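You operate a simulated robot arm through the tools that you are given. There is no shell and no other tool.

Carry out the task below with a simulated robot arm. There is one attempt and no reset: what you move stays moved.

Task
The right filter pot leaks: stop the pump, shut its valve and wipe the oil off the shelf.
Fine: use the white cloth and put it back; leave the other pot alone. What is to be rubbed or washed off counts as gone when no trace of it is left.

Only the result counts: the job must be done as asked and must still hold three seconds after the hand-in. Knocking over, shifting, dropping, spilling or breaking anything else fails it. Flat cloth is picked up by pressing the open fingertips on it (5 to 10 N) and closing them slowly along it; thin cloth reads only 2 to 8 mm in the jaws.

Robot
A 6-joint arm with a fingered hand, fixed in place. Base frame: the origin is on the floor under the middle of its stand, x ahead of it, y to its left, z up. Units: mm, degrees, N and s.
With the tool pointing down near the work surface it reaches from about 240 to 560 mm from the base axis. Its first joint turns from -166.0 to 166.0 degrees. Payload 3.1 kg.
Tool frame: the origin (TCP) lies between the finger pads and is the grasp point; the fingertips stand 22 mm ahead of it; z points along the fingers, y is the line along which they close. The gripper opens to 132 mm; its body begins 60 mm behind the TCP. The gripper is a hand of 4 fingers: y runs from the thumb to the fingers, the wrist lies at [0, 0, -218] in the tool frame.
Orientation is that of the tool frame in the base frame, as a unit quaternion [x, y, z, w]. With the fingers straight down and closing along the base's y, the tool's x points along the base's -x, its y along +y and its z along -z.

Tools
- The arm moves only by the tool drive_tool. Its argument "rows" is a list of rows, each an object of numbers (a shift or turn left out is 0): "x", "y", "z": the shift along the tool's x, y, z in mm; "wx", "wy", "wz": the turn, a rotation vector about the tool's x, y, z in degrees. In form: [{"x": .., "y": .., "z": .., "wx": .., "wy": .., "wz": ..}, ...]. A call has 1 to 20 rows; each row is the pose to reach, as a shift and turn from the pose commanded when the call began, along the tool's axes at that moment. Each row takes 0.2 s and may step no farther than 50 mm and 8.6 degrees from the row before; otherwise, the whole call is refused. Where a pose cannot be reached the arm comes as near as it can. A force on the tool above 40 N (or 10 N above the force at the start of the call, whichever is more), or a blocked arm, ends the call early, and 0.2 s more pass. In this call time passes only in rows, and 0.2 s behind the last. It gives the time, the measured TCP pose, the force on the tool (base axes), the opening and the grip force at its end, in the units of the frame above (readings bear some noise), with the torque about the TCP (base axes, N m) and any sound that the robot's microphone picked up.
- Cameras (640 x 400 px; columns grow to the right, rows downward): "scene" is fixed at [218.6, -649.9, 1436.3]; the picture's right is [1.00, -0.05, 0.00], its down [-0.04, -0.80, -0.60] and it looks along [0.03, 0.60, -0.80] (base axes); focal length 276 px, centre (320, 200). "wrist" rides on the gripper at [53, -53, -84] in the tool frame; the picture's right is [0.71, 0.71, 0.00], its down [-0.53, 0.53, -0.67] and it looks along [-0.47, 0.47, 0.74] (tool axes); focal length 247 px, centre (320, 200). There is no depth. A picture from a camera that has moved, and an enlarged one, comes with that camera's place and axes in the base frame and with its lens.
- capture(camera): a new picture of that camera. No time passes.
- raise_lower(by): moves the trunk up (or, below 0, down) by that many mm; the arm rides with it, the base frame stays. It gives what a move gives, with no picture.
- move_fingers(finger1, finger2, finger3, thumb_bend): sets how far each is bent, from 0 (flat) to 100 (curled in); at 30 the hand is open as for a grip, at 70 the pads meet at the TCP. One left out holds its place. A second passes; each finger stops where it meets its share of the squeeze, and holds until it gets a number again. It is the only way to open and close the hand. It gives what a move gives, with no picture; readings hold the bend of each and the force on the fingers (four entries, about 0 where the hand has none), thumb and palm.
- inspect(camera, box): a new picture of the part [left, top, right, bottom] of that camera's present view, enlarged. No time passes.
- close_job(): hands the job in; it is judged then, once.

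Places have to be worked out from the pictures, the camera data and where the tool is seen. Open the gripper and draw the arm clear of the work before you hand the job in, unless the task says otherwise.

The tools are called after ">>>" as name(argument=value, ...) on one line, values as JSON. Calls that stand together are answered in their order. drive_tool: Moves the arm, as the interface text tells. Its arguments: {"type":"object","properties":{"rows":{"type":"array"}},"required":["rows"]} The other tools are called the same way: raise_lower (by) moves the trunk up or down; move_fingers (finger1, finger2, finger3, thumb_bend) moves the fingers one by one; capture (camera) takes a picture; inspect (camera, box) takes an enlarged picture of a part of a camera's view; close_job () hands the job in.

At the start:

```text
time: 0.0
tool_pos: [231.9, -0.6, 1024.6]
orientation: [0.685, 0.686, 0.172, 0.172]
force: [-0.8, -0.1, 1.0]
moment: [0.02, -0.02, 0.0]
finger_gap: 131.7
finger_force: 0.1
shape: jaw
bend: [30.0, 30.0, 30.0, 30.0]
finger forces: [0.1, 0.1, 0.0, 0.0, 0.0, 0.1]
trunk travel left (down, up): [-146.0, 240.0]
```

scene: 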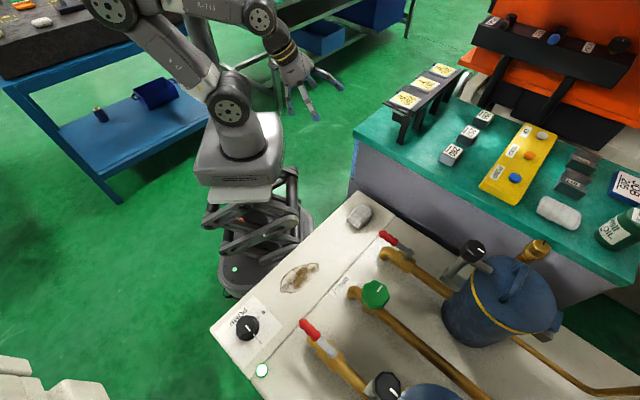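
wrist: 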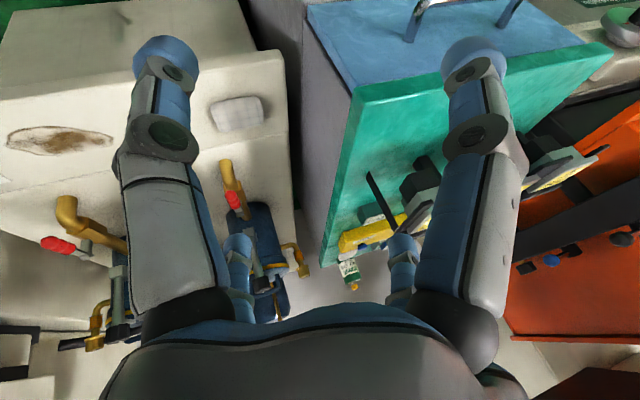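

The pictures show a cream shelf with a pump knob, an oil stain, a white cloth, two filter pots with red-handled valves and a green wheel valve. I take enlarged views to understand what each thing is.

>>> inspect(camera="scene", box=[200, 180, 420, 400])

>>> inspect(camera="scene", box=[340, 180, 600, 400])

>>> inspect(camera="scene", box=[360, 40, 640, 260])

>>> inspect(camera="wrist", box=[0, 50, 320, 350])

```text
1.82 times, centred on (310, 290) of scene
camera zoom: at [218.6, -649.9, 1436.3], right [1.0, -0.05, 0.0], down [-0.04, -0.8, -0.6], along [0.03, 0.6, -0.8], focal length 501 px, centre (338, 36)
```

zoom: 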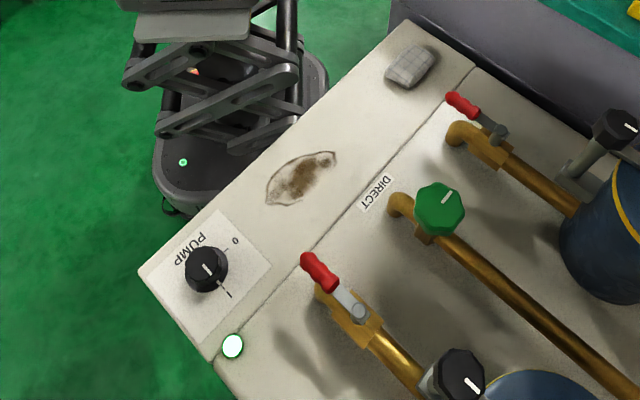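

```text
1.82 times, centred on (470, 290) of scene
camera zoom: at [218.6, -649.9, 1436.3], right [1.0, -0.05, 0.0], down [-0.04, -0.8, -0.6], along [0.03, 0.6, -0.8], focal length 501 px, centre (47, 36)
```

zoom: 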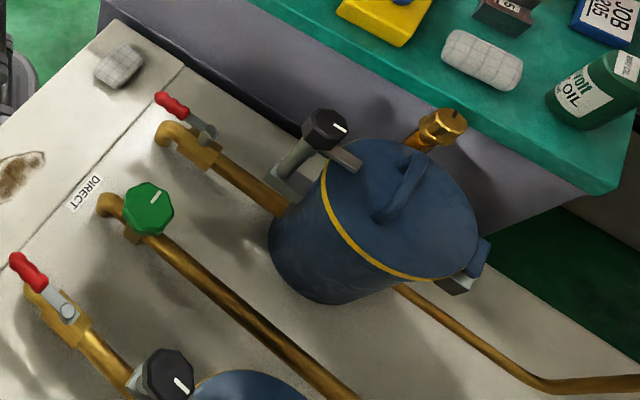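

```text
1.82 times, centred on (500, 150) of scene
camera zoom: at [218.6, -649.9, 1436.3], right [1.0, -0.05, 0.0], down [-0.04, -0.8, -0.6], along [0.03, 0.6, -0.8], focal length 501 px, centre (-7, 291)
```

zoom: 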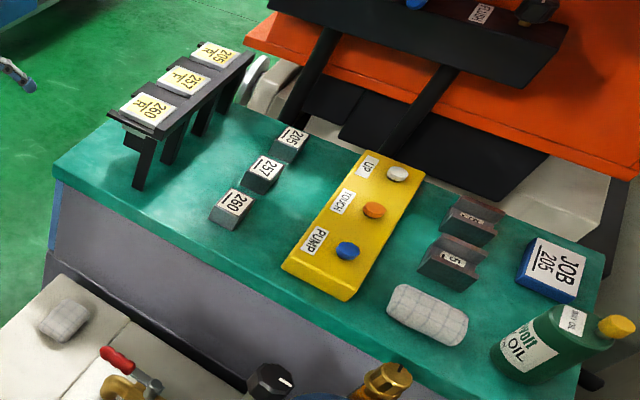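

```text
1.33 times, centred on (160, 200) of wrist
camera zoom: at [146.5, 51.8, 1072.1], right [0.62, 0.71, 0.33], down [0.15, -0.53, 0.84], along [0.77, -0.47, -0.43], focal length 329 px, centre (533, 200)
```

zoom: 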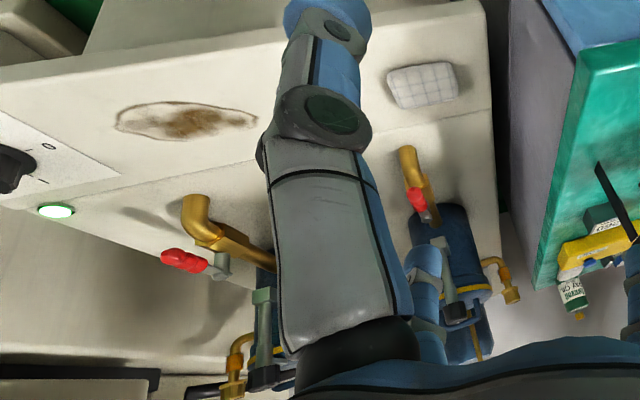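

The shelf unit is labelled so as to be read from the robot's side, so "right" is probably the pot at the bottom of the scene picture. I zoom further on the knob, stain, cloths and valves before moving.

>>> inspect(camera="scene", box=[215, 290, 295, 390])

>>> inspect(camera="scene", box=[290, 300, 450, 400])

>>> inspect(camera="scene", box=[330, 190, 450, 320])

>>> inspect(camera="scene", box=[260, 180, 400, 310])

>>> inspect(camera="scene", box=[430, 180, 600, 360])

```text
4.00 times, centred on (255, 340) of scene
camera zoom: at [218.6, -649.9, 1436.3], right [1.0, -0.05, 0.0], down [-0.04, -0.8, -0.6], along [0.03, 0.6, -0.8], focal length 1103 px, centre (580, -360)
```

zoom: 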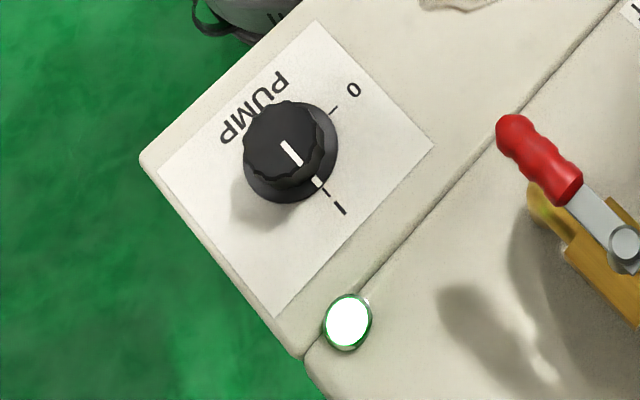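

```text
4.00 times, centred on (370, 350) of scene
camera zoom: at [218.6, -649.9, 1436.3], right [1.0, -0.05, 0.0], down [-0.04, -0.8, -0.6], along [0.03, 0.6, -0.8], focal length 1103 px, centre (120, -400)
```

zoom: 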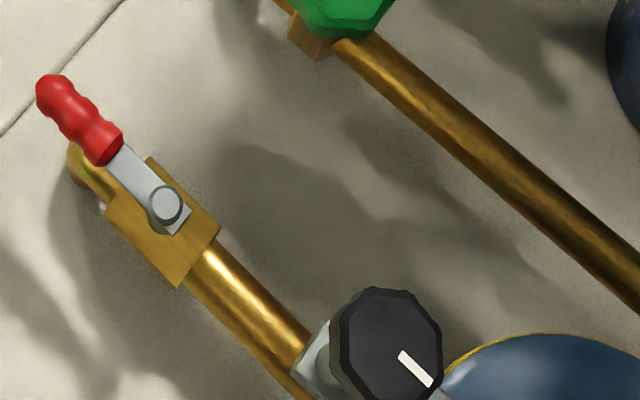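

```text
3.08 times, centred on (390, 255) of scene
camera zoom: at [218.6, -649.9, 1436.3], right [1.0, -0.05, 0.0], down [-0.04, -0.8, -0.6], along [0.03, 0.6, -0.8], focal length 848 px, centre (105, 31)
```

zoom: 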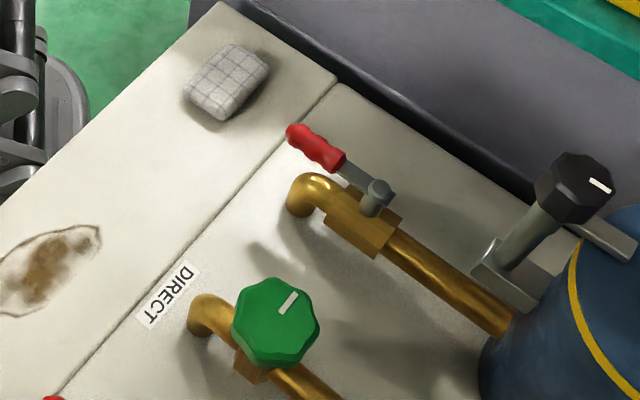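

```text
3.08 times, centred on (330, 245) of scene
camera zoom: at [218.6, -649.9, 1436.3], right [1.0, -0.05, 0.0], down [-0.04, -0.8, -0.6], along [0.03, 0.6, -0.8], focal length 848 px, centre (289, 62)
```

zoom: 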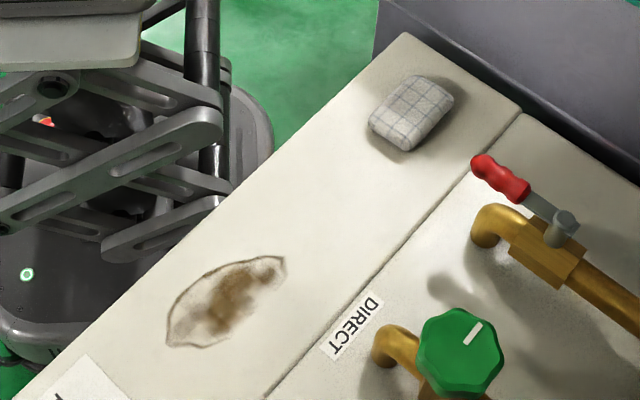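

```text
2.22 times, centred on (515, 270) of scene
camera zoom: at [218.6, -649.9, 1436.3], right [1.0, -0.05, 0.0], down [-0.04, -0.8, -0.6], along [0.03, 0.6, -0.8], focal length 613 px, centre (-113, 44)
```

zoom: 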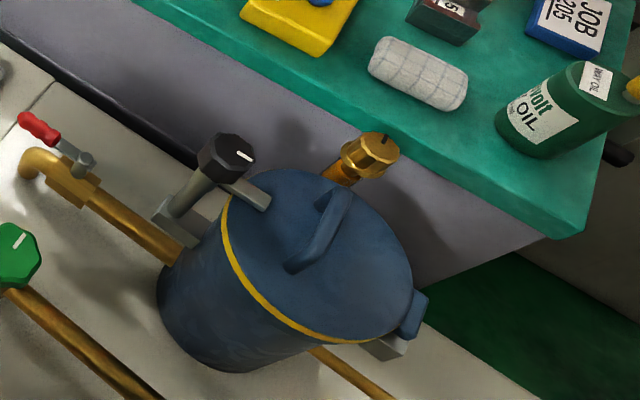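

Scene and wrist sightings together put the shelf at about z≈700, the stain near (175,-363), the pump knob near (47,-488) standing at "I", the cloth near (371,-168), and the right-hand valve lever near (195..248, -500..-555). First I set the tool to point straight down.

>>> drive_tool(rows=[{"wx": 7}, {"wx": 14}, {"wx": 21}, {"wx": 28.2}])

```text
time: 1.0
tool_pos: [232.6, -0.5, 1023.7]
orientation: [0.707, 0.707, -0.001, -0.001]
force: [0.5, 0.2, 0.1]
moment: [0.01, -0.01, 0.0]
finger_gap: 131.9
finger_force: 0.1
shape: jaw
bend: [30.0, 30.0, 30.0, 30.0]
finger forces: [0.0, 0.0, 0.0, 0.0, 0.0, 0.1]
trunk travel left (down, up): [-146.0, 240.0]
```

The tool points down now. I swing it round to face the shelf unit (azimuth about -48°) at the same height and look with the wrist camera.

>>> drive_tool(rows=[{"x": -35, "y": -2, "wz": 6.9}, {"x": -70, "y": -4, "wz": 13.8}, {"x": -105, "y": -6, "wz": 20.6}, {"x": -140, "y": -8, "wz": 27.5}, {"x": -175, "y": -10, "wz": 34.4}, {"x": -210, "y": -11, "wz": 41.2}, {"x": -245, "y": -12, "wz": 48}])

>>> capture(camera="wrist")

>>> capture(camera="scene")

```text
time: 2.6
tool_pos: [221.1, -248.4, 1022.2]
orientation: [0.934, 0.357, 0.0, 0.0]
force: [-0.6, 0.4, 0.5]
moment: [-0.02, 0.02, 0.01]
finger_gap: 132.1
finger_force: 0.0
shape: jaw
bend: [30.0, 30.0, 30.0, 30.0]
finger forces: [0.1, 0.1, 0.0, 0.0, 0.0, 0.0]
trunk travel left (down, up): [-146.0, 240.0]
```

```text
taken
camera wrist: at [226.0, -173.6, 1105.1], right [1.0, -0.05, 0.0], down [-0.04, -0.74, 0.67], along [-0.04, -0.67, -0.74], focal length 247 px, centre (320, 200)
```

wrist: 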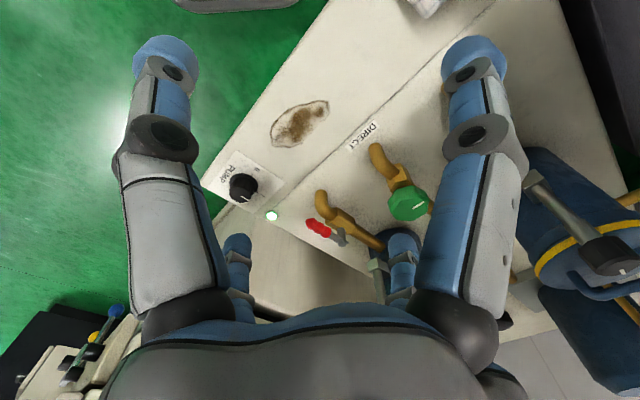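

```text
taken
```

scene: 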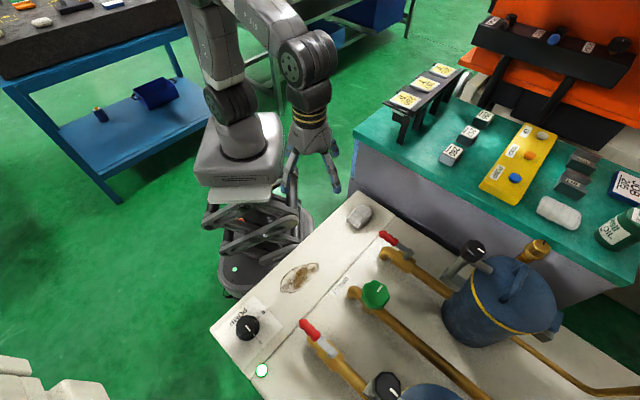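

Good view of the pump knob and the right-hand lever between the fingers. I enlarge these parts.

>>> inspect(camera="wrist", box=[190, 140, 290, 230])

>>> inspect(camera="wrist", box=[260, 100, 460, 300])

>>> inspect(camera="wrist", box=[240, 60, 400, 200])

```text
4.44 times, centred on (240, 185) of wrist
camera zoom: at [226.0, -173.6, 1105.1], right [1.0, -0.05, 0.0], down [-0.04, -0.74, 0.67], along [-0.04, -0.67, -0.74], focal length 1098 px, centre (676, 267)
```

zoom: 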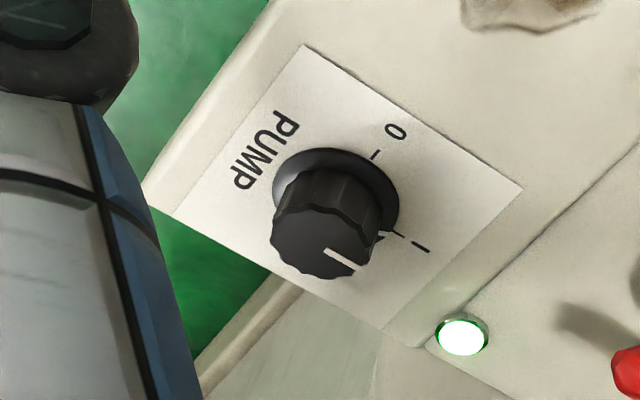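

```text
2.00 times, centred on (360, 200) of wrist
camera zoom: at [226.0, -173.6, 1105.1], right [1.0, -0.05, 0.0], down [-0.04, -0.74, 0.67], along [-0.04, -0.67, -0.74], focal length 494 px, centre (240, 200)
```

zoom: 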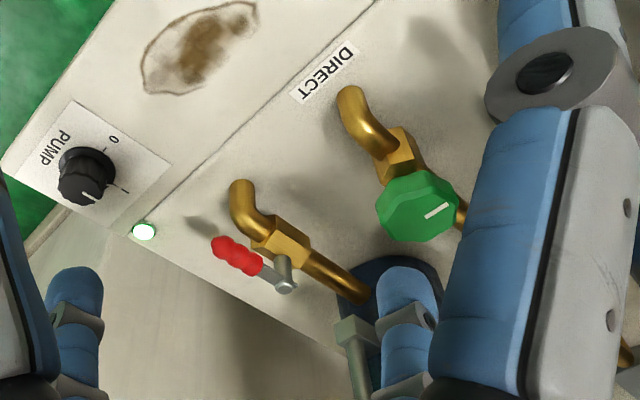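

```text
2.86 times, centred on (320, 130) of wrist
camera zoom: at [226.0, -173.6, 1105.1], right [1.0, -0.05, 0.0], down [-0.04, -0.74, 0.67], along [-0.04, -0.67, -0.74], focal length 706 px, centre (320, 400)
```

zoom: 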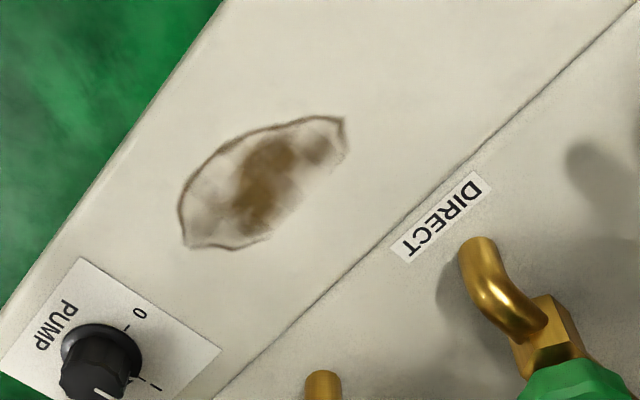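

Triangulating the two views: pump knob axis ≈ (47,-488), deck ≈ 698, knob top ≈ 729, mark at "I" (outward) with "0" 90° counter-clockwise (seen from above). I move above the knob, with the hand yawed so that a 90° turn stays centred on its natural posture.

>>> drive_tool(rows=[{"x": -29, "y": 6.2, "z": 17.2, "wz": 8.1}, {"x": -58, "y": 12.5, "z": 34.4, "wz": 16.3}, {"x": -87, "y": 18.7, "z": 51.6, "wz": 24.4}, {"x": -116, "y": 25, "z": 68.8, "wz": 32.6}, {"x": -145, "y": 31.2, "z": 86, "wz": 40.7}, {"x": -174, "y": 37.4, "z": 103, "wz": 48.9}, {"x": -203, "y": 43.7, "z": 120, "wz": 57}, {"x": -232, "y": 50, "z": 138, "wz": 65.2}, {"x": -261, "y": 56.2, "z": 155, "wz": 73.3}, {"x": -289.5, "y": 62.4, "z": 172, "wz": 81.5}])

>>> capture(camera="wrist")

>>> capture(camera="scene")

```text
time: 4.8
tool_pos: [44.0, -485.8, 850.4]
orientation: [0.941, -0.338, 0.0, 0.001]
force: [0.4, -1.1, -0.6]
moment: [0.0, 0.0, -0.03]
finger_gap: 131.9
finger_force: 0.0
shape: jaw
bend: [30.0, 30.0, 30.0, 30.0]
finger forces: [0.0, 0.0, 0.0, 0.0, 0.0, 0.0]
trunk travel left (down, up): [-146.0, 240.0]
```

```text
taken
camera wrist: at [121.1, -480.3, 933.9], right [0.09, -1.0, 0.0], down [-0.74, -0.07, 0.67], along [-0.67, -0.06, -0.74], focal length 247 px, centre (320, 200)
```

wrist: 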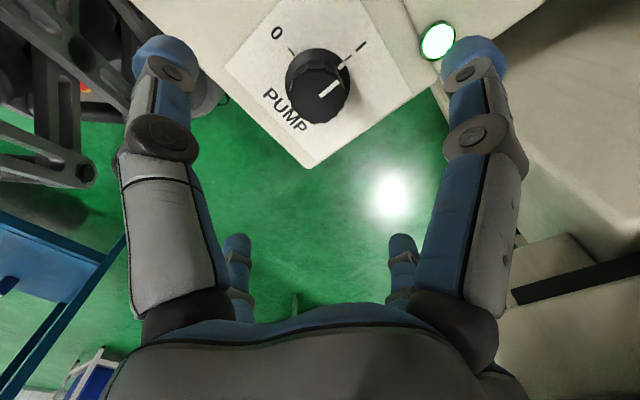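

```text
taken
```

scene: 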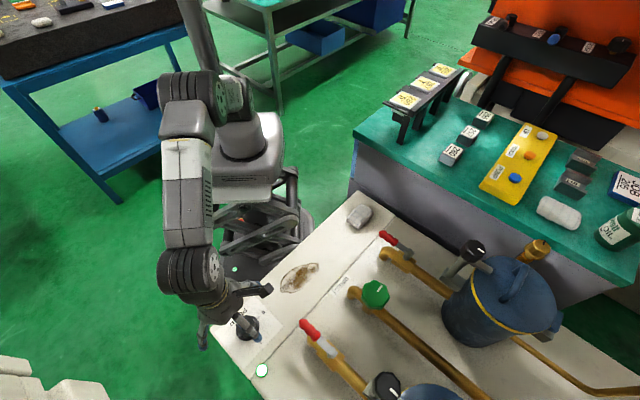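

The knob is well visible. I enlarge it to refine the axis position before going down.

>>> inspect(camera="wrist", box=[220, 0, 460, 150])

>>> inspect(camera="scene", box=[180, 260, 300, 380])

```text
2.67 times, centred on (340, 75) of wrist
camera zoom: at [121.1, -480.3, 933.9], right [0.09, -1.0, 0.0], down [-0.74, -0.07, 0.67], along [-0.67, -0.06, -0.74], focal length 659 px, centre (267, 533)
```

zoom: 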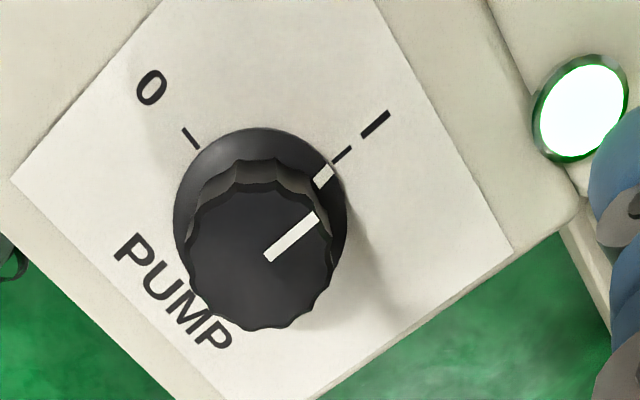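

```text
3.33 times, centred on (240, 320) of scene
camera zoom: at [218.6, -649.9, 1436.3], right [1.0, -0.05, 0.0], down [-0.04, -0.8, -0.6], along [0.03, 0.6, -0.8], focal length 919 px, centre (587, -200)
```

zoom: 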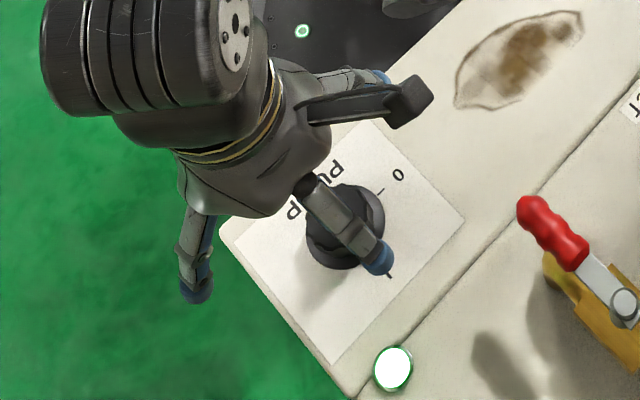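

Refined: knob axis ≈ (50,-486), top at z≈730, about 45 mm wide, flange about 58 mm. I go straight down to TCP z≈727 around the knob with the hand open.

>>> drive_tool(rows=[{"x": 4.4, "y": -3.3, "z": 30}, {"x": 4.4, "y": -3.3, "z": 60}, {"x": 4.4, "y": -3.3, "z": 85}, {"x": 4.4, "y": -3.3, "z": 105}, {"x": 4.4, "y": -3.3, "z": 115}, {"x": 4.4, "y": -3.3, "z": 123}])

>>> capture(camera="wrist")

>>> inspect(camera="scene", box=[180, 260, 300, 380])

```text
time: 6.2
tool_pos: [51.3, -485.5, 728.9]
orientation: [0.941, -0.338, 0.0, 0.0]
force: [0.7, -1.0, 0.0]
moment: [0.03, 0.01, -0.02]
finger_gap: 132.1
finger_force: 0.1
shape: jaw
bend: [30.0, 30.0, 30.0, 30.0]
finger forces: [0.0, 0.1, 0.1, 0.0, 0.0, 0.0]
trunk travel left (down, up): [-146.0, 240.0]
```

```text
taken
camera wrist: at [127.0, -479.2, 812.4], right [0.1, -1.0, 0.0], down [-0.74, -0.07, 0.67], along [-0.67, -0.06, -0.74], focal length 247 px, centre (320, 200)
```

wrist: 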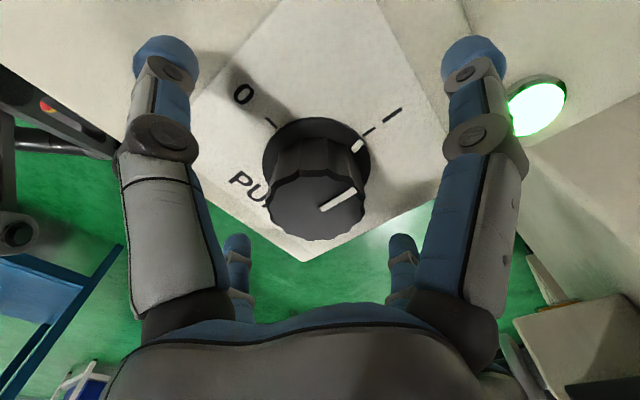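

```text
3.33 times, centred on (240, 320) of scene
camera zoom: at [218.6, -649.9, 1436.3], right [1.0, -0.05, 0.0], down [-0.04, -0.8, -0.6], along [0.03, 0.6, -0.8], focal length 919 px, centre (587, -200)
```

zoom: 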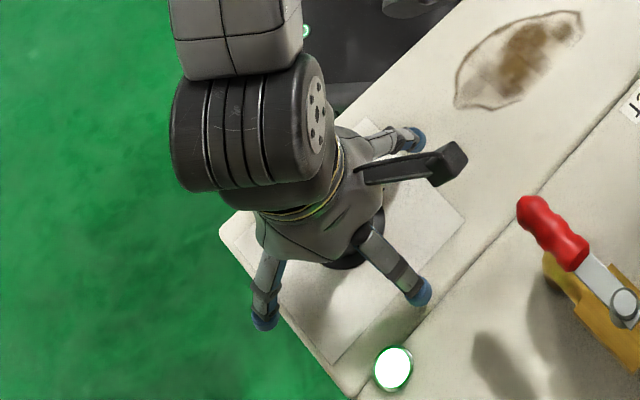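

The hand is centred around the knob within ~3 mm and nothing touches. I close all fingers onto the knob.

>>> move_fingers(finger1=50, finger2=50, finger3=50, thumb_bend=50)

>>> move_fingers(finger1=64, finger2=64, finger3=64, thumb_bend=64)

>>> capture(camera="wrist")

```text
time: 7.2
tool_pos: [50.6, -483.7, 728.5]
orientation: [0.941, -0.338, 0.0, 0.0]
force: [-0.3, -0.2, 0.6]
moment: [-0.01, -0.02, 0.03]
finger_gap: 41.2
finger_force: 0.2
shape: fingers
bend: [50.0, 50.0, 50.0, 50.0]
finger forces: [0.1, 0.1, 0.0, 0.1, 0.0, 0.0]
trunk travel left (down, up): [-146.0, 240.0]
```

```text
time: 8.2
tool_pos: [50.4, -484.1, 730.6]
orientation: [0.941, -0.338, 0.0, 0.001]
force: [0.0, 0.4, 20.3]
moment: [0.09, 0.04, 0.02]
finger_gap: 22.0
finger_force: 15.4
shape: fingers
bend: [59.0, 57.0, 56.0, 59.0]
finger forces: [5.4, 7.4, 8.0, 0.0, 9.3, 0.1]
trunk travel left (down, up): [-146.0, 240.0]
```

```text
taken
camera wrist: at [126.9, -478.3, 814.1], right [0.1, -1.0, 0.0], down [-0.74, -0.07, 0.67], along [-0.67, -0.07, -0.74], focal length 247 px, centre (320, 200)
```

wrist: 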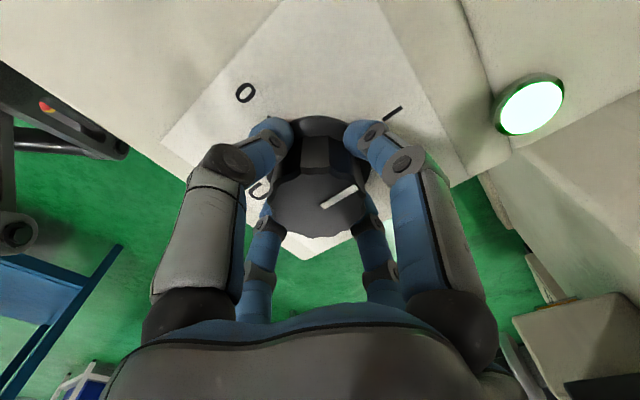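

The fingers grip the knob (5–9 N each), but the fingertips press down with 20 N on the flange. I lift 3 mm to ease that.

>>> drive_tool(rows=[{"z": -1.5}, {"z": -3}])

```text
time: 8.8
tool_pos: [50.8, -483.4, 731.9]
orientation: [0.941, -0.338, -0.001, -0.001]
force: [-1.8, -1.7, 3.8]
moment: [-0.02, 0.09, 0.07]
finger_gap: 20.6
finger_force: 9.8
shape: fingers
bend: [59.0, 57.0, 57.0, 59.0]
finger forces: [4.0, 5.5, 5.1, 0.0, 5.1, 0.1]
trunk travel left (down, up): [-146.0, 240.0]
```

The downward load is now about 4 N with the grip still holding. I turn counter-clockwise (tool wz negative) by 30° first to test the knob.

>>> drive_tool(rows=[{"wz": -5}, {"wz": -10}, {"wz": -15}, {"wz": -20}, {"wz": -25}, {"wz": -30}])

>>> capture(camera="wrist")

```text
time: 10.2
tool_pos: [52.3, -484.2, 732.4]
orientation: [0.997, -0.082, 0.0, 0.0]
force: [-3.3, 7.2, 3.2]
moment: [0.25, 0.18, -0.05]
finger_gap: 20.4
finger_force: 10.8
shape: fingers
bend: [59.0, 58.0, 56.0, 59.0]
finger forces: [3.3, 4.4, 7.0, 0.1, 7.4, 0.0]
trunk travel left (down, up): [-146.0, 240.0]
```

```text
taken
camera wrist: at [113.9, -441.3, 815.3], right [0.58, -0.81, 0.0], down [-0.6, -0.43, 0.67], along [-0.54, -0.39, -0.74], focal length 247 px, centre (320, 200)
```

wrist: 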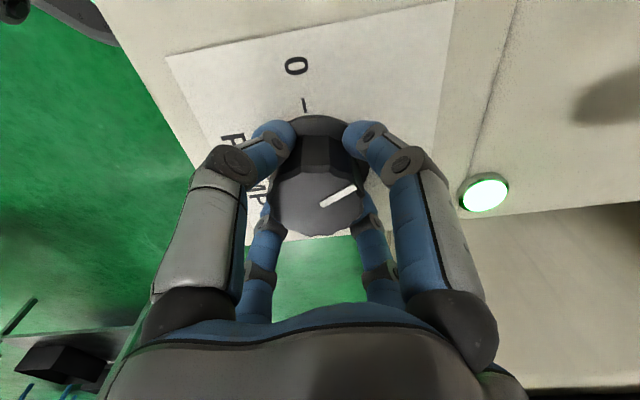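

The knob turns together with the hand. I continue by a further 60° towards "0".

>>> drive_tool(rows=[{"wz": -5}, {"wz": -10}, {"wz": -15}, {"wz": -20}, {"wz": -25}, {"wz": -30}, {"wz": -35}, {"wz": -40}, {"wz": -45}, {"wz": -50}, {"wz": -55}])

>>> capture(camera="wrist")

```text
time: 12.6
tool_pos: [52.4, -484.1, 732.7]
orientation: [0.922, 0.388, -0.001, 0.001]
force: [-3.3, 10.7, 12.3]
moment: [0.37, -0.13, 0.04]
finger_gap: 23.1
finger_force: 14.4
shape: fingers
bend: [58.0, 59.0, 57.0, 58.0]
finger forces: [11.5, 4.8, 4.8, 0.1, 9.0, 0.0]
trunk travel left (down, up): [-146.0, 240.0]
```

```text
taken
camera wrist: at [51.7, -410.3, 815.7], right [1.0, 0.01, 0.0], down [0.01, -0.74, 0.67], along [0.01, -0.67, -0.74], focal length 247 px, centre (320, 200)
```

wrist: 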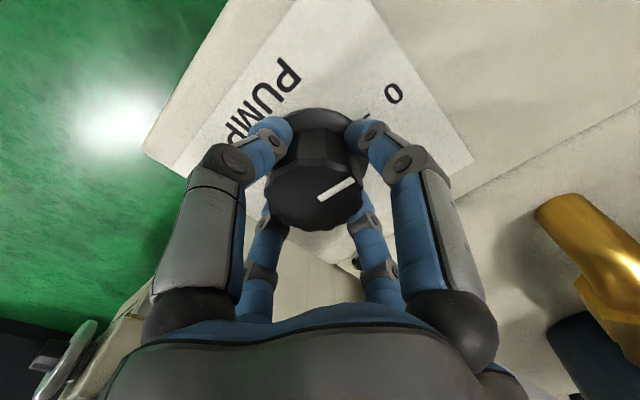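

The knob has turned 85°. I finish with a few more degrees and then look at the mark and the lamp.

>>> drive_tool(rows=[{"wz": -2}, {"wz": -4}, {"wz": -5.5}])

>>> inspect(camera="wrist", box=[200, 20, 460, 260])

>>> inspect(camera="scene", box=[180, 280, 320, 400])

```text
time: 13.4
tool_pos: [51.8, -483.2, 732.1]
orientation: [0.902, 0.432, -0.001, 0.001]
force: [-4.5, 11.0, 8.9]
moment: [0.38, 0.05, -0.02]
finger_gap: 23.0
finger_force: 13.5
shape: fingers
bend: [58.0, 59.0, 57.0, 58.0]
finger forces: [8.6, 4.4, 4.7, 0.1, 9.4, 0.0]
trunk travel left (down, up): [-146.0, 240.0]
```

```text
1.67 times, centred on (330, 140) of wrist
camera zoom: at [44.7, -410.8, 815.8], right [0.99, 0.11, 0.0], down [0.08, -0.74, 0.67], along [0.07, -0.67, -0.74], focal length 412 px, centre (303, 300)
```

zoom: 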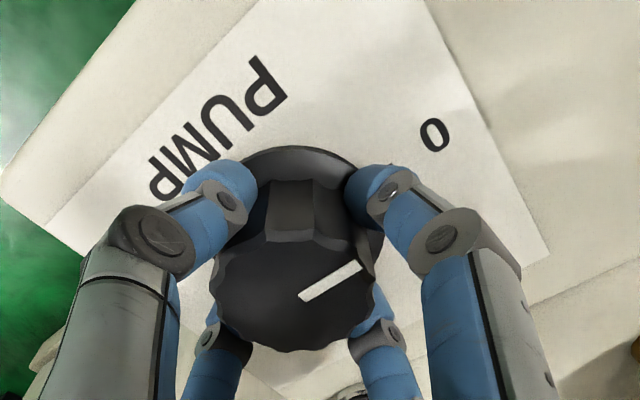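

```text
3.33 times, centred on (250, 340) of scene
camera zoom: at [218.6, -649.9, 1436.3], right [1.0, -0.05, 0.0], down [-0.04, -0.8, -0.6], along [0.03, 0.6, -0.8], focal length 919 px, centre (553, -267)
```

zoom: 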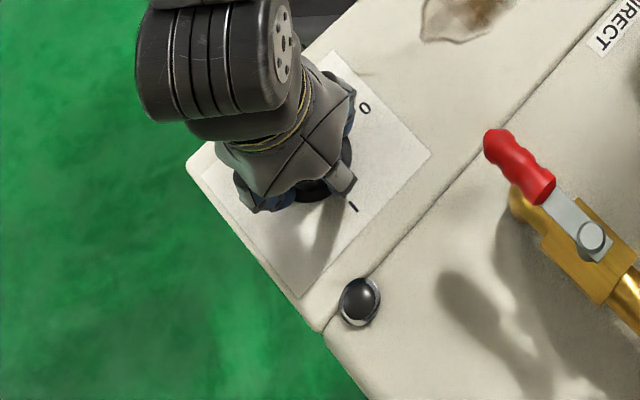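

The lamp has gone dark: the pump is off, and the mark points at "0". I open the fingers and lift straight off.

>>> move_fingers(finger1=40, finger2=40, finger3=40, thumb_bend=40)

>>> drive_tool(rows=[{"z": -20}, {"z": -50}, {"z": -90}, {"z": -130}, {"z": -170}])

>>> capture(camera="wrist")

>>> inspect(camera="scene", box=[180, 280, 320, 400])

```text
time: 14.4
tool_pos: [53.3, -486.1, 730.8]
orientation: [0.903, 0.429, 0.0, 0.0]
force: [-0.1, 0.0, -0.1]
moment: [0.0, -0.01, 0.0]
finger_gap: 64.1
finger_force: 0.0
shape: fingers
bend: [40.0, 40.0, 40.0, 40.0]
finger forces: [0.1, 0.0, 0.0, 0.0, 0.0, 0.0]
trunk travel left (down, up): [-146.0, 240.0]
```

```text
time: 15.6
tool_pos: [53.6, -485.2, 902.0]
orientation: [0.903, 0.431, 0.0, -0.001]
force: [-0.3, -0.2, -0.1]
moment: [0.0, 0.01, 0.01]
finger_gap: 64.0
finger_force: 0.1
shape: fingers
bend: [40.0, 40.0, 40.0, 40.0]
finger forces: [0.0, 0.1, 0.1, 0.1, 0.0, 0.1]
trunk travel left (down, up): [-146.0, 240.0]
```

```text
taken
camera wrist: at [46.3, -412.7, 985.0], right [0.99, 0.1, 0.0], down [0.08, -0.74, 0.67], along [0.07, -0.66, -0.74], focal length 247 px, centre (320, 200)
```

wrist: 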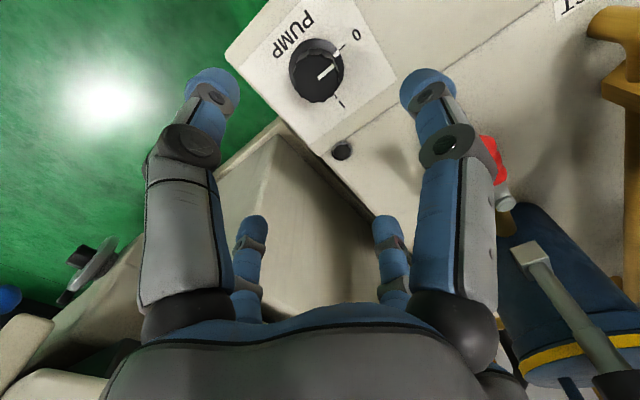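

```text
3.33 times, centred on (250, 340) of scene
camera zoom: at [218.6, -649.9, 1436.3], right [1.0, -0.05, 0.0], down [-0.04, -0.8, -0.6], along [0.03, 0.6, -0.8], focal length 919 px, centre (553, -267)
```

zoom: 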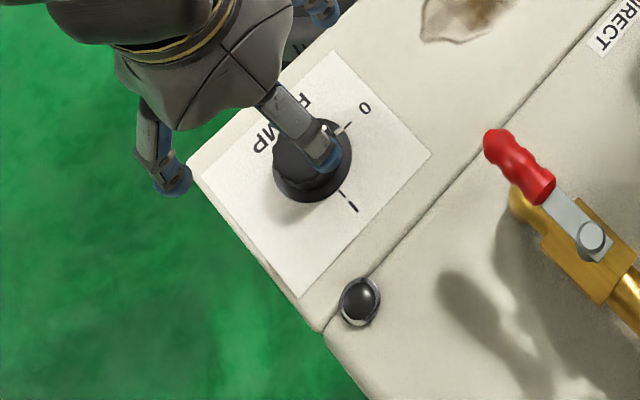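

The mark is at "0" and the lamp stays dark. Next is the right-hand valve; I look at it and its pot more closely from here.

>>> inspect(camera="wrist", box=[400, 100, 640, 400])

>>> inspect(camera="wrist", box=[260, 20, 380, 170])

```text
1.33 times, centred on (520, 250) of wrist
camera zoom: at [46.3, -412.7, 985.0], right [0.99, 0.1, 0.0], down [0.08, -0.74, 0.67], along [0.07, -0.66, -0.74], focal length 329 px, centre (53, 133)
```

zoom: 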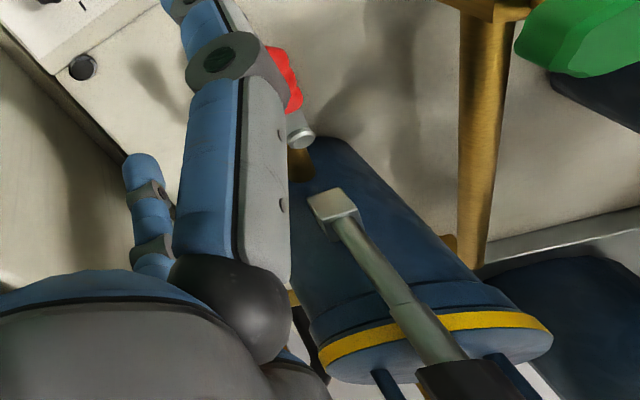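

```text
2.67 times, centred on (320, 95) of wrist
camera zoom: at [46.3, -412.7, 985.0], right [0.99, 0.1, 0.0], down [0.08, -0.74, 0.67], along [0.07, -0.66, -0.74], focal length 659 px, centre (320, 480)
```

zoom: 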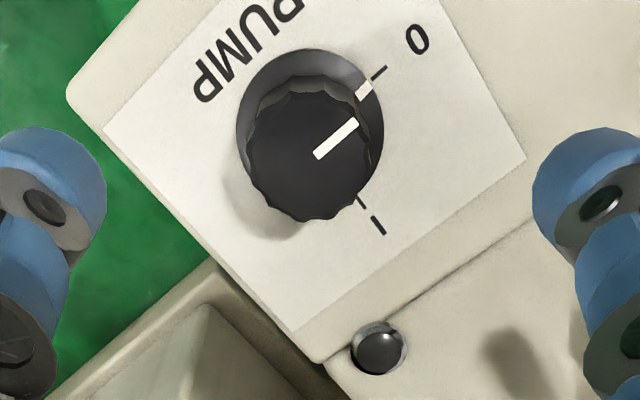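

The pump knob is at "0". For the valve, the lever lies along the pipe (pivot ≈ (246,-560,800), red tip ≈ (184,-500,801)); I'll close the hand into a fist and push the lever sideways. I close the fingers and move, tilted outward, to the right-hand (-u) side above the lever.

>>> move_fingers(finger1=68, finger2=68, finger3=68, thumb_bend=68)

>>> drive_tool(rows=[{"x": 3.3, "y": 24.7, "z": 0.4, "wx": -5.6, "wy": -0.44, "wz": 1.77}, {"x": 6.6, "y": 49.5, "z": 0.8, "wx": -11.2, "wy": -0.88, "wz": 3.53}, {"x": 9.8, "y": 74.2, "z": 1.2, "wx": -16.8, "wy": -1.32, "wz": 5.3}, {"x": 13.1, "y": 99, "z": 1.6, "wx": -22.3, "wy": -1.76, "wz": 7.06}, {"x": 16.4, "y": 123.7, "z": 2, "wx": -27.93, "wy": -2.2, "wz": 8.83}])

>>> capture(camera="wrist")

>>> capture(camera="scene")

```text
time: 16.6
tool_pos: [53.3, -485.6, 901.3]
orientation: [0.903, 0.431, 0.001, 0.0]
force: [0.5, -0.1, -0.4]
moment: [0.03, -0.02, 0.01]
finger_gap: 0.0
finger_force: 0.0
shape: fingers
bend: [68.0, 68.0, 68.0, 68.0]
finger forces: [0.1, 0.0, 0.1, 0.1, 0.1, 0.0]
trunk travel left (down, up): [-146.0, 240.0]
```

```text
time: 17.8
tool_pos: [157.1, -548.1, 899.6]
orientation: [0.906, 0.347, 0.087, 0.227]
force: [0.0, 0.1, 0.2]
moment: [0.02, 0.03, -0.02]
finger_gap: 0.1
finger_force: 0.1
shape: fingers
bend: [68.0, 68.0, 68.0, 68.0]
finger forces: [0.1, 0.0, 0.0, 0.2, 0.0, 0.1]
trunk travel left (down, up): [-146.0, 240.0]
```

```text
taken
camera wrist: at [140.5, -451.6, 947.8], right [0.94, 0.01, 0.33], down [-0.29, -0.46, 0.84], along [0.16, -0.89, -0.43], focal length 247 px, centre (320, 200)
```

wrist: 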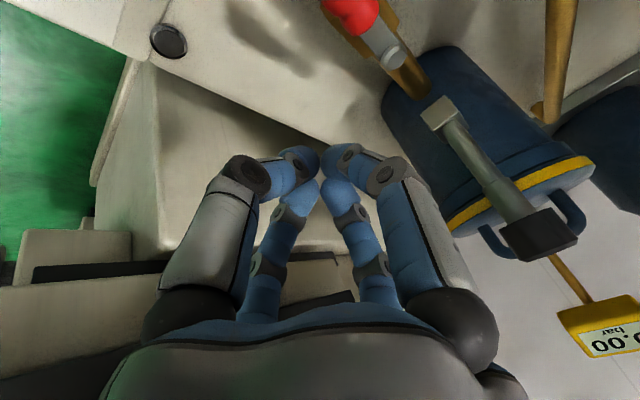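

```text
taken
```

scene: 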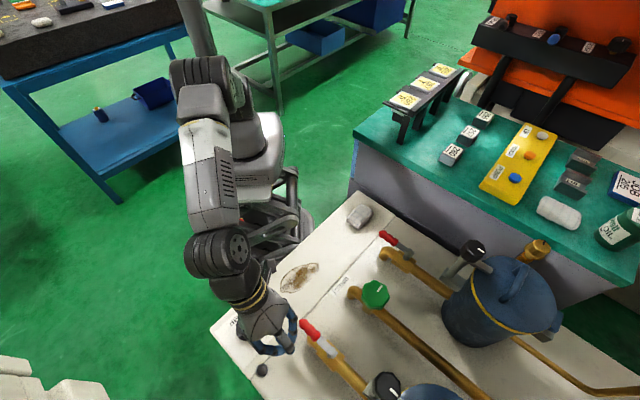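

The fist sits about 58 mm to the right of the lever axis and 100 mm above it; pivot confirmed at ≈ (248,-562,800). I go straight down to lever height.

>>> drive_tool(rows=[{"y": -11.6, "z": 21.6}, {"y": -23.2, "z": 43.2}, {"y": -34.7, "z": 64.8}, {"y": -46.3, "z": 86.4}])

>>> capture(camera="wrist")

>>> inspect(camera="scene", box=[220, 280, 400, 400])

```text
time: 18.8
tool_pos: [159.3, -550.2, 802.6]
orientation: [0.906, 0.348, 0.087, 0.225]
force: [0.0, -0.3, -0.6]
moment: [0.01, 0.02, 0.02]
finger_gap: 0.0
finger_force: 0.1
shape: fingers
bend: [68.0, 68.0, 68.0, 68.0]
finger forces: [0.1, 0.0, 0.0, 0.0, 0.0, 0.1]
trunk travel left (down, up): [-146.0, 240.0]
```

```text
taken
camera wrist: at [142.2, -451.9, 851.7], right [0.94, 0.01, 0.33], down [-0.29, -0.46, 0.84], along [0.16, -0.89, -0.43], focal length 247 px, centre (320, 200)
```

wrist: 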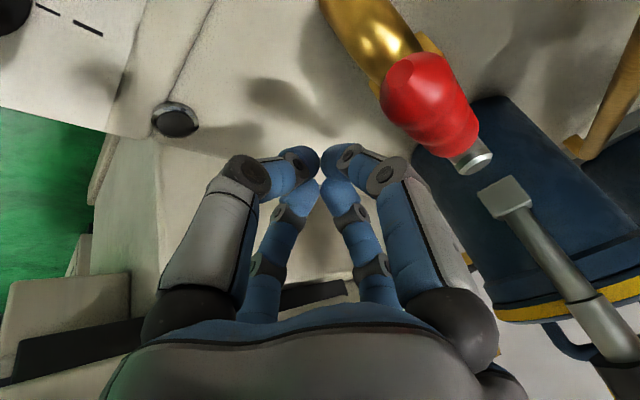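

```text
3.33 times, centred on (310, 340) of scene
camera zoom: at [218.6, -649.9, 1436.3], right [1.0, -0.05, 0.0], down [-0.04, -0.8, -0.6], along [0.03, 0.6, -0.8], focal length 919 px, centre (353, -267)
```

zoom: 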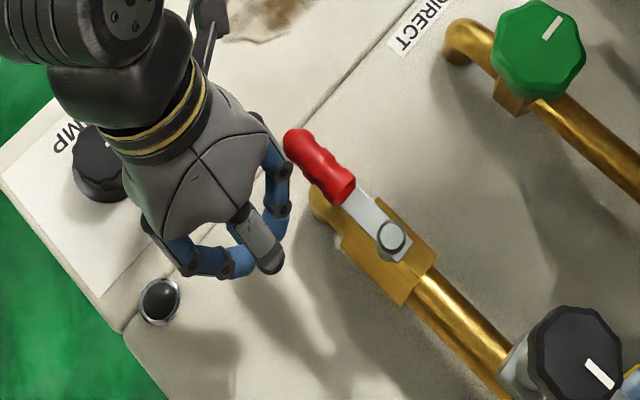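

The lever is beside the fist at the same height with clear space. I push it gently in the closing (clockwise) direction by about 15–20° as a test, watching the force.

>>> drive_tool(rows=[{"x": 9, "y": -0.6, "z": -0.3}, {"x": 18, "y": -1.2, "z": -0.6}, {"x": 26, "y": -1.7, "z": -0.9}, {"x": 34, "y": -4, "z": -2.1}, {"x": 41.3, "y": -6.2, "z": -3.3}, {"x": 49.2, "y": -7.4, "z": -3.9}])

>>> capture(camera="wrist")

>>> inspect(camera="scene", box=[220, 280, 400, 400])

```text
time: 20.2
tool_pos: [186.4, -515.8, 803.6]
orientation: [0.906, 0.345, 0.086, 0.231]
force: [-18.3, -25.5, 14.8]
moment: [0.19, -0.01, -0.2]
finger_gap: 13.7
finger_force: 18.0
shape: fingers
bend: [72.0, 67.0, 62.0, 68.0]
finger forces: [22.1, 14.7, 0.0, 0.1, 0.1, 0.1]
trunk travel left (down, up): [-146.0, 240.0]
```

```text
taken
camera wrist: at [169.0, -417.1, 851.4], right [0.94, 0.01, 0.33], down [-0.29, -0.45, 0.84], along [0.16, -0.89, -0.43], focal length 247 px, centre (320, 200)
```

wrist: 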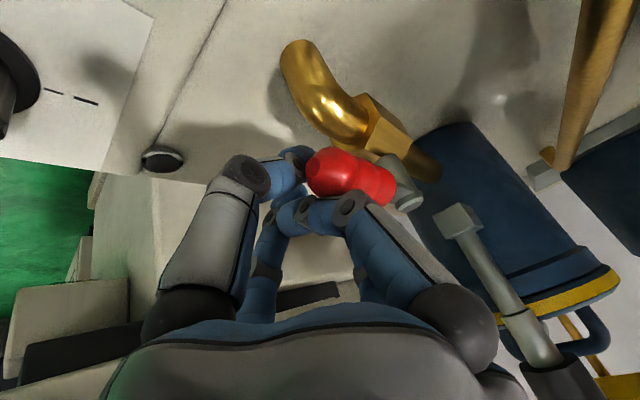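

```text
3.33 times, centred on (310, 340) of scene
camera zoom: at [218.6, -649.9, 1436.3], right [1.0, -0.05, 0.0], down [-0.04, -0.8, -0.6], along [0.03, 0.6, -0.8], focal length 919 px, centre (353, -267)
```

zoom: 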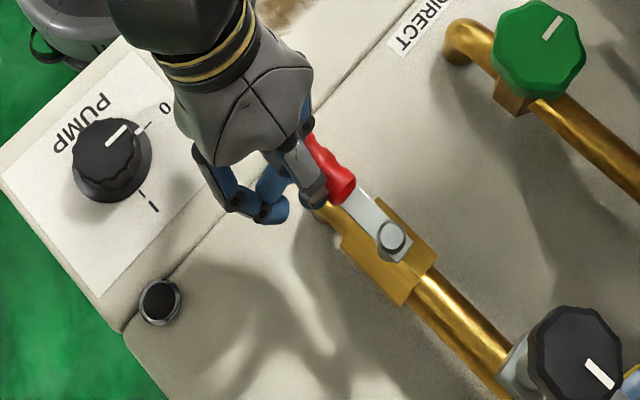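

The lever did not budge at about 35 N in that direction and only the fingers gave way, so that looks like its open stop. I back off, re-form the fist, and lift.

>>> drive_tool(rows=[{"x": -12, "y": 1, "z": 0.5}, {"x": -28, "y": 2, "z": 1}, {"x": -45, "y": 3, "z": 1.5}])

>>> move_fingers(finger1=68, finger2=68, finger3=68, thumb_bend=68)

>>> inspect(camera="scene", box=[220, 280, 400, 400])

>>> capture(camera="wrist")

```text
time: 21.0
tool_pos: [158.9, -541.9, 800.9]
orientation: [0.906, 0.348, 0.087, 0.223]
force: [-0.1, -0.2, -0.4]
moment: [-0.04, 0.02, -0.01]
finger_gap: 0.0
finger_force: 0.1
shape: fingers
bend: [68.0, 68.0, 68.0, 68.0]
finger forces: [0.0, 0.0, 0.0, 0.0, 0.0, 0.0]
trunk travel left (down, up): [-146.0, 240.0]
```

```text
time: 22.0
tool_pos: [157.8, -544.0, 801.5]
orientation: [0.906, 0.348, 0.087, 0.225]
force: [1.1, 0.7, 0.1]
moment: [0.02, 0.0, 0.0]
finger_gap: 0.0
finger_force: 0.0
shape: fingers
bend: [68.0, 68.0, 68.0, 68.0]
finger forces: [0.0, 0.1, 0.0, 0.0, 0.0, 0.0]
trunk travel left (down, up): [-146.0, 240.0]
```

```text
3.33 times, centred on (310, 340) of scene
camera zoom: at [218.6, -649.9, 1436.3], right [1.0, -0.05, 0.0], down [-0.04, -0.8, -0.6], along [0.03, 0.6, -0.8], focal length 919 px, centre (353, -267)
```

zoom: 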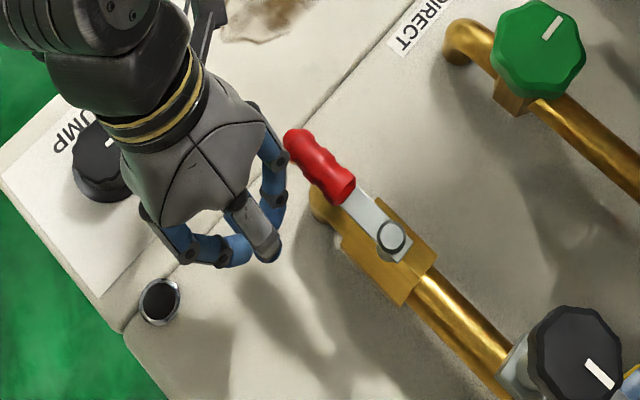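

```text
taken
camera wrist: at [140.4, -445.6, 851.1], right [0.94, 0.01, 0.33], down [-0.29, -0.46, 0.84], along [0.16, -0.89, -0.44], focal length 247 px, centre (320, 200)
```

wrist: 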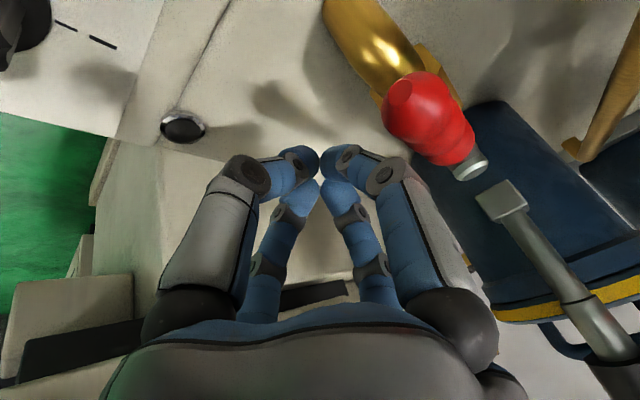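

The lever stayed exactly where it was, so it must close the other way (counter-clockwise). I lift over it to the left side, between the lever and the DIRECT pipe.

>>> drive_tool(rows=[{"y": 21, "z": -40}, {"y": 42.5, "z": -79.4}, {"x": 40, "y": 43.5, "z": -79}, {"x": 80, "y": 44.6, "z": -78.3}, {"x": 115, "y": 45.7, "z": -77.7}])

>>> capture(camera="wrist")

>>> inspect(camera="scene", box=[250, 250, 430, 400])

```text
time: 23.2
tool_pos: [246.5, -470.3, 891.5]
orientation: [0.906, 0.347, 0.087, 0.226]
force: [0.0, -0.5, -0.4]
moment: [-0.02, -0.01, -0.05]
finger_gap: 0.0
finger_force: 0.1
shape: fingers
bend: [68.0, 68.0, 68.0, 68.0]
finger forces: [0.1, 0.1, 0.0, 0.1, 0.0, 0.0]
trunk travel left (down, up): [-146.0, 240.0]
```

```text
taken
camera wrist: at [229.6, -372.2, 939.9], right [0.94, 0.01, 0.33], down [-0.29, -0.46, 0.84], along [0.16, -0.89, -0.44], focal length 247 px, centre (320, 200)
```

wrist: 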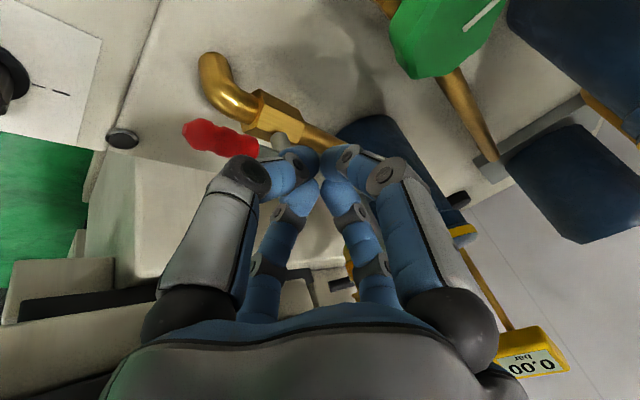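

```text
2.67 times, centred on (340, 325) of scene
camera zoom: at [218.6, -649.9, 1436.3], right [1.0, -0.05, 0.0], down [-0.04, -0.8, -0.6], along [0.03, 0.6, -0.8], focal length 735 px, centre (267, -133)
```

zoom: 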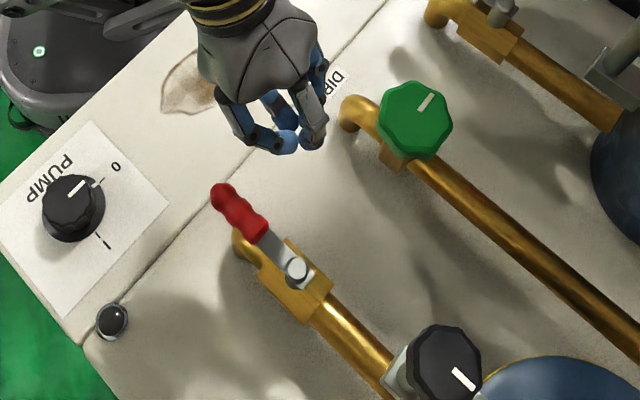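

The fist is above the gap between lever and DIRECT pipe. I go down to lever height and then push gently in the counter-clockwise direction.

>>> drive_tool(rows=[{"y": -14, "z": 26.3}, {"y": -28, "z": 52.6}, {"y": -42.2, "z": 78.9}])

>>> drive_tool(rows=[{"x": -9, "y": -0.2}, {"x": -18, "y": -0.4, "z": -0.2}, {"x": -28.2, "y": -0.7, "z": -0.4}, {"x": -36, "y": -3, "z": -1.6}, {"x": -43.5, "y": -5.2, "z": -2.8}])

>>> capture(camera="wrist")

>>> inspect(camera="scene", box=[220, 260, 400, 400])

```text
time: 24.0
tool_pos: [246.3, -471.5, 800.3]
orientation: [0.906, 0.348, 0.086, 0.226]
force: [0.0, 0.4, 0.4]
moment: [0.02, 0.0, -0.01]
finger_gap: 0.0
finger_force: 0.2
shape: fingers
bend: [68.0, 68.0, 68.0, 68.0]
finger forces: [0.0, 0.0, 0.1, 0.1, 0.1, 0.0]
trunk travel left (down, up): [-146.0, 240.0]
```

```text
time: 25.2
tool_pos: [209.4, -493.3, 802.8]
orientation: [0.906, 0.348, 0.087, 0.226]
force: [0.6, 1.6, 1.4]
moment: [-0.02, 0.0, 0.0]
finger_gap: 0.0
finger_force: 0.9
shape: fingers
bend: [68.0, 68.0, 69.0, 68.0]
finger forces: [0.0, 0.0, 2.0, 0.0, 0.1, 0.0]
trunk travel left (down, up): [-146.0, 240.0]
```

```text
taken
camera wrist: at [192.0, -396.1, 851.6], right [0.94, 0.01, 0.33], down [-0.29, -0.46, 0.84], along [0.16, -0.89, -0.43], focal length 247 px, centre (320, 200)
```

wrist: 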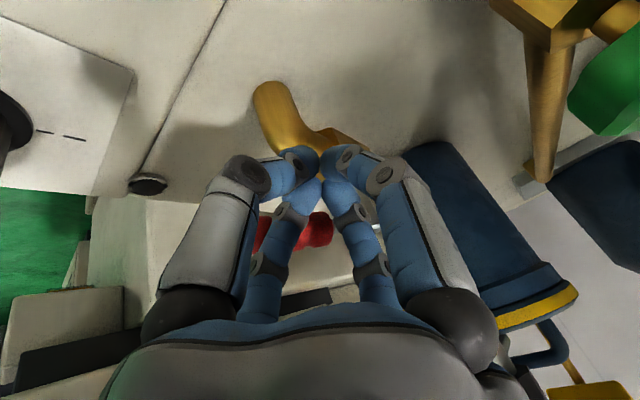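

```text
2.86 times, centred on (310, 330) of scene
camera zoom: at [218.6, -649.9, 1436.3], right [1.0, -0.05, 0.0], down [-0.04, -0.8, -0.6], along [0.03, 0.6, -0.8], focal length 788 px, centre (349, -171)
```

zoom: 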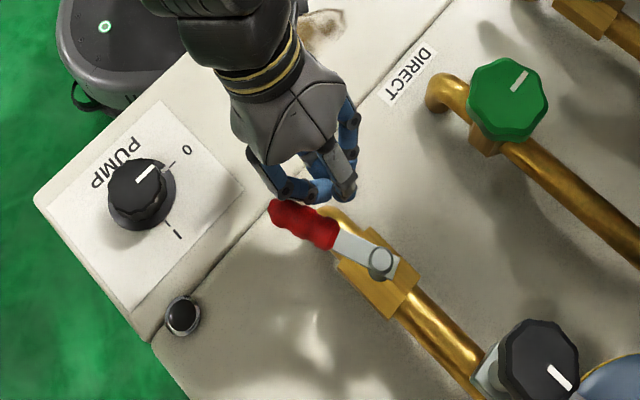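

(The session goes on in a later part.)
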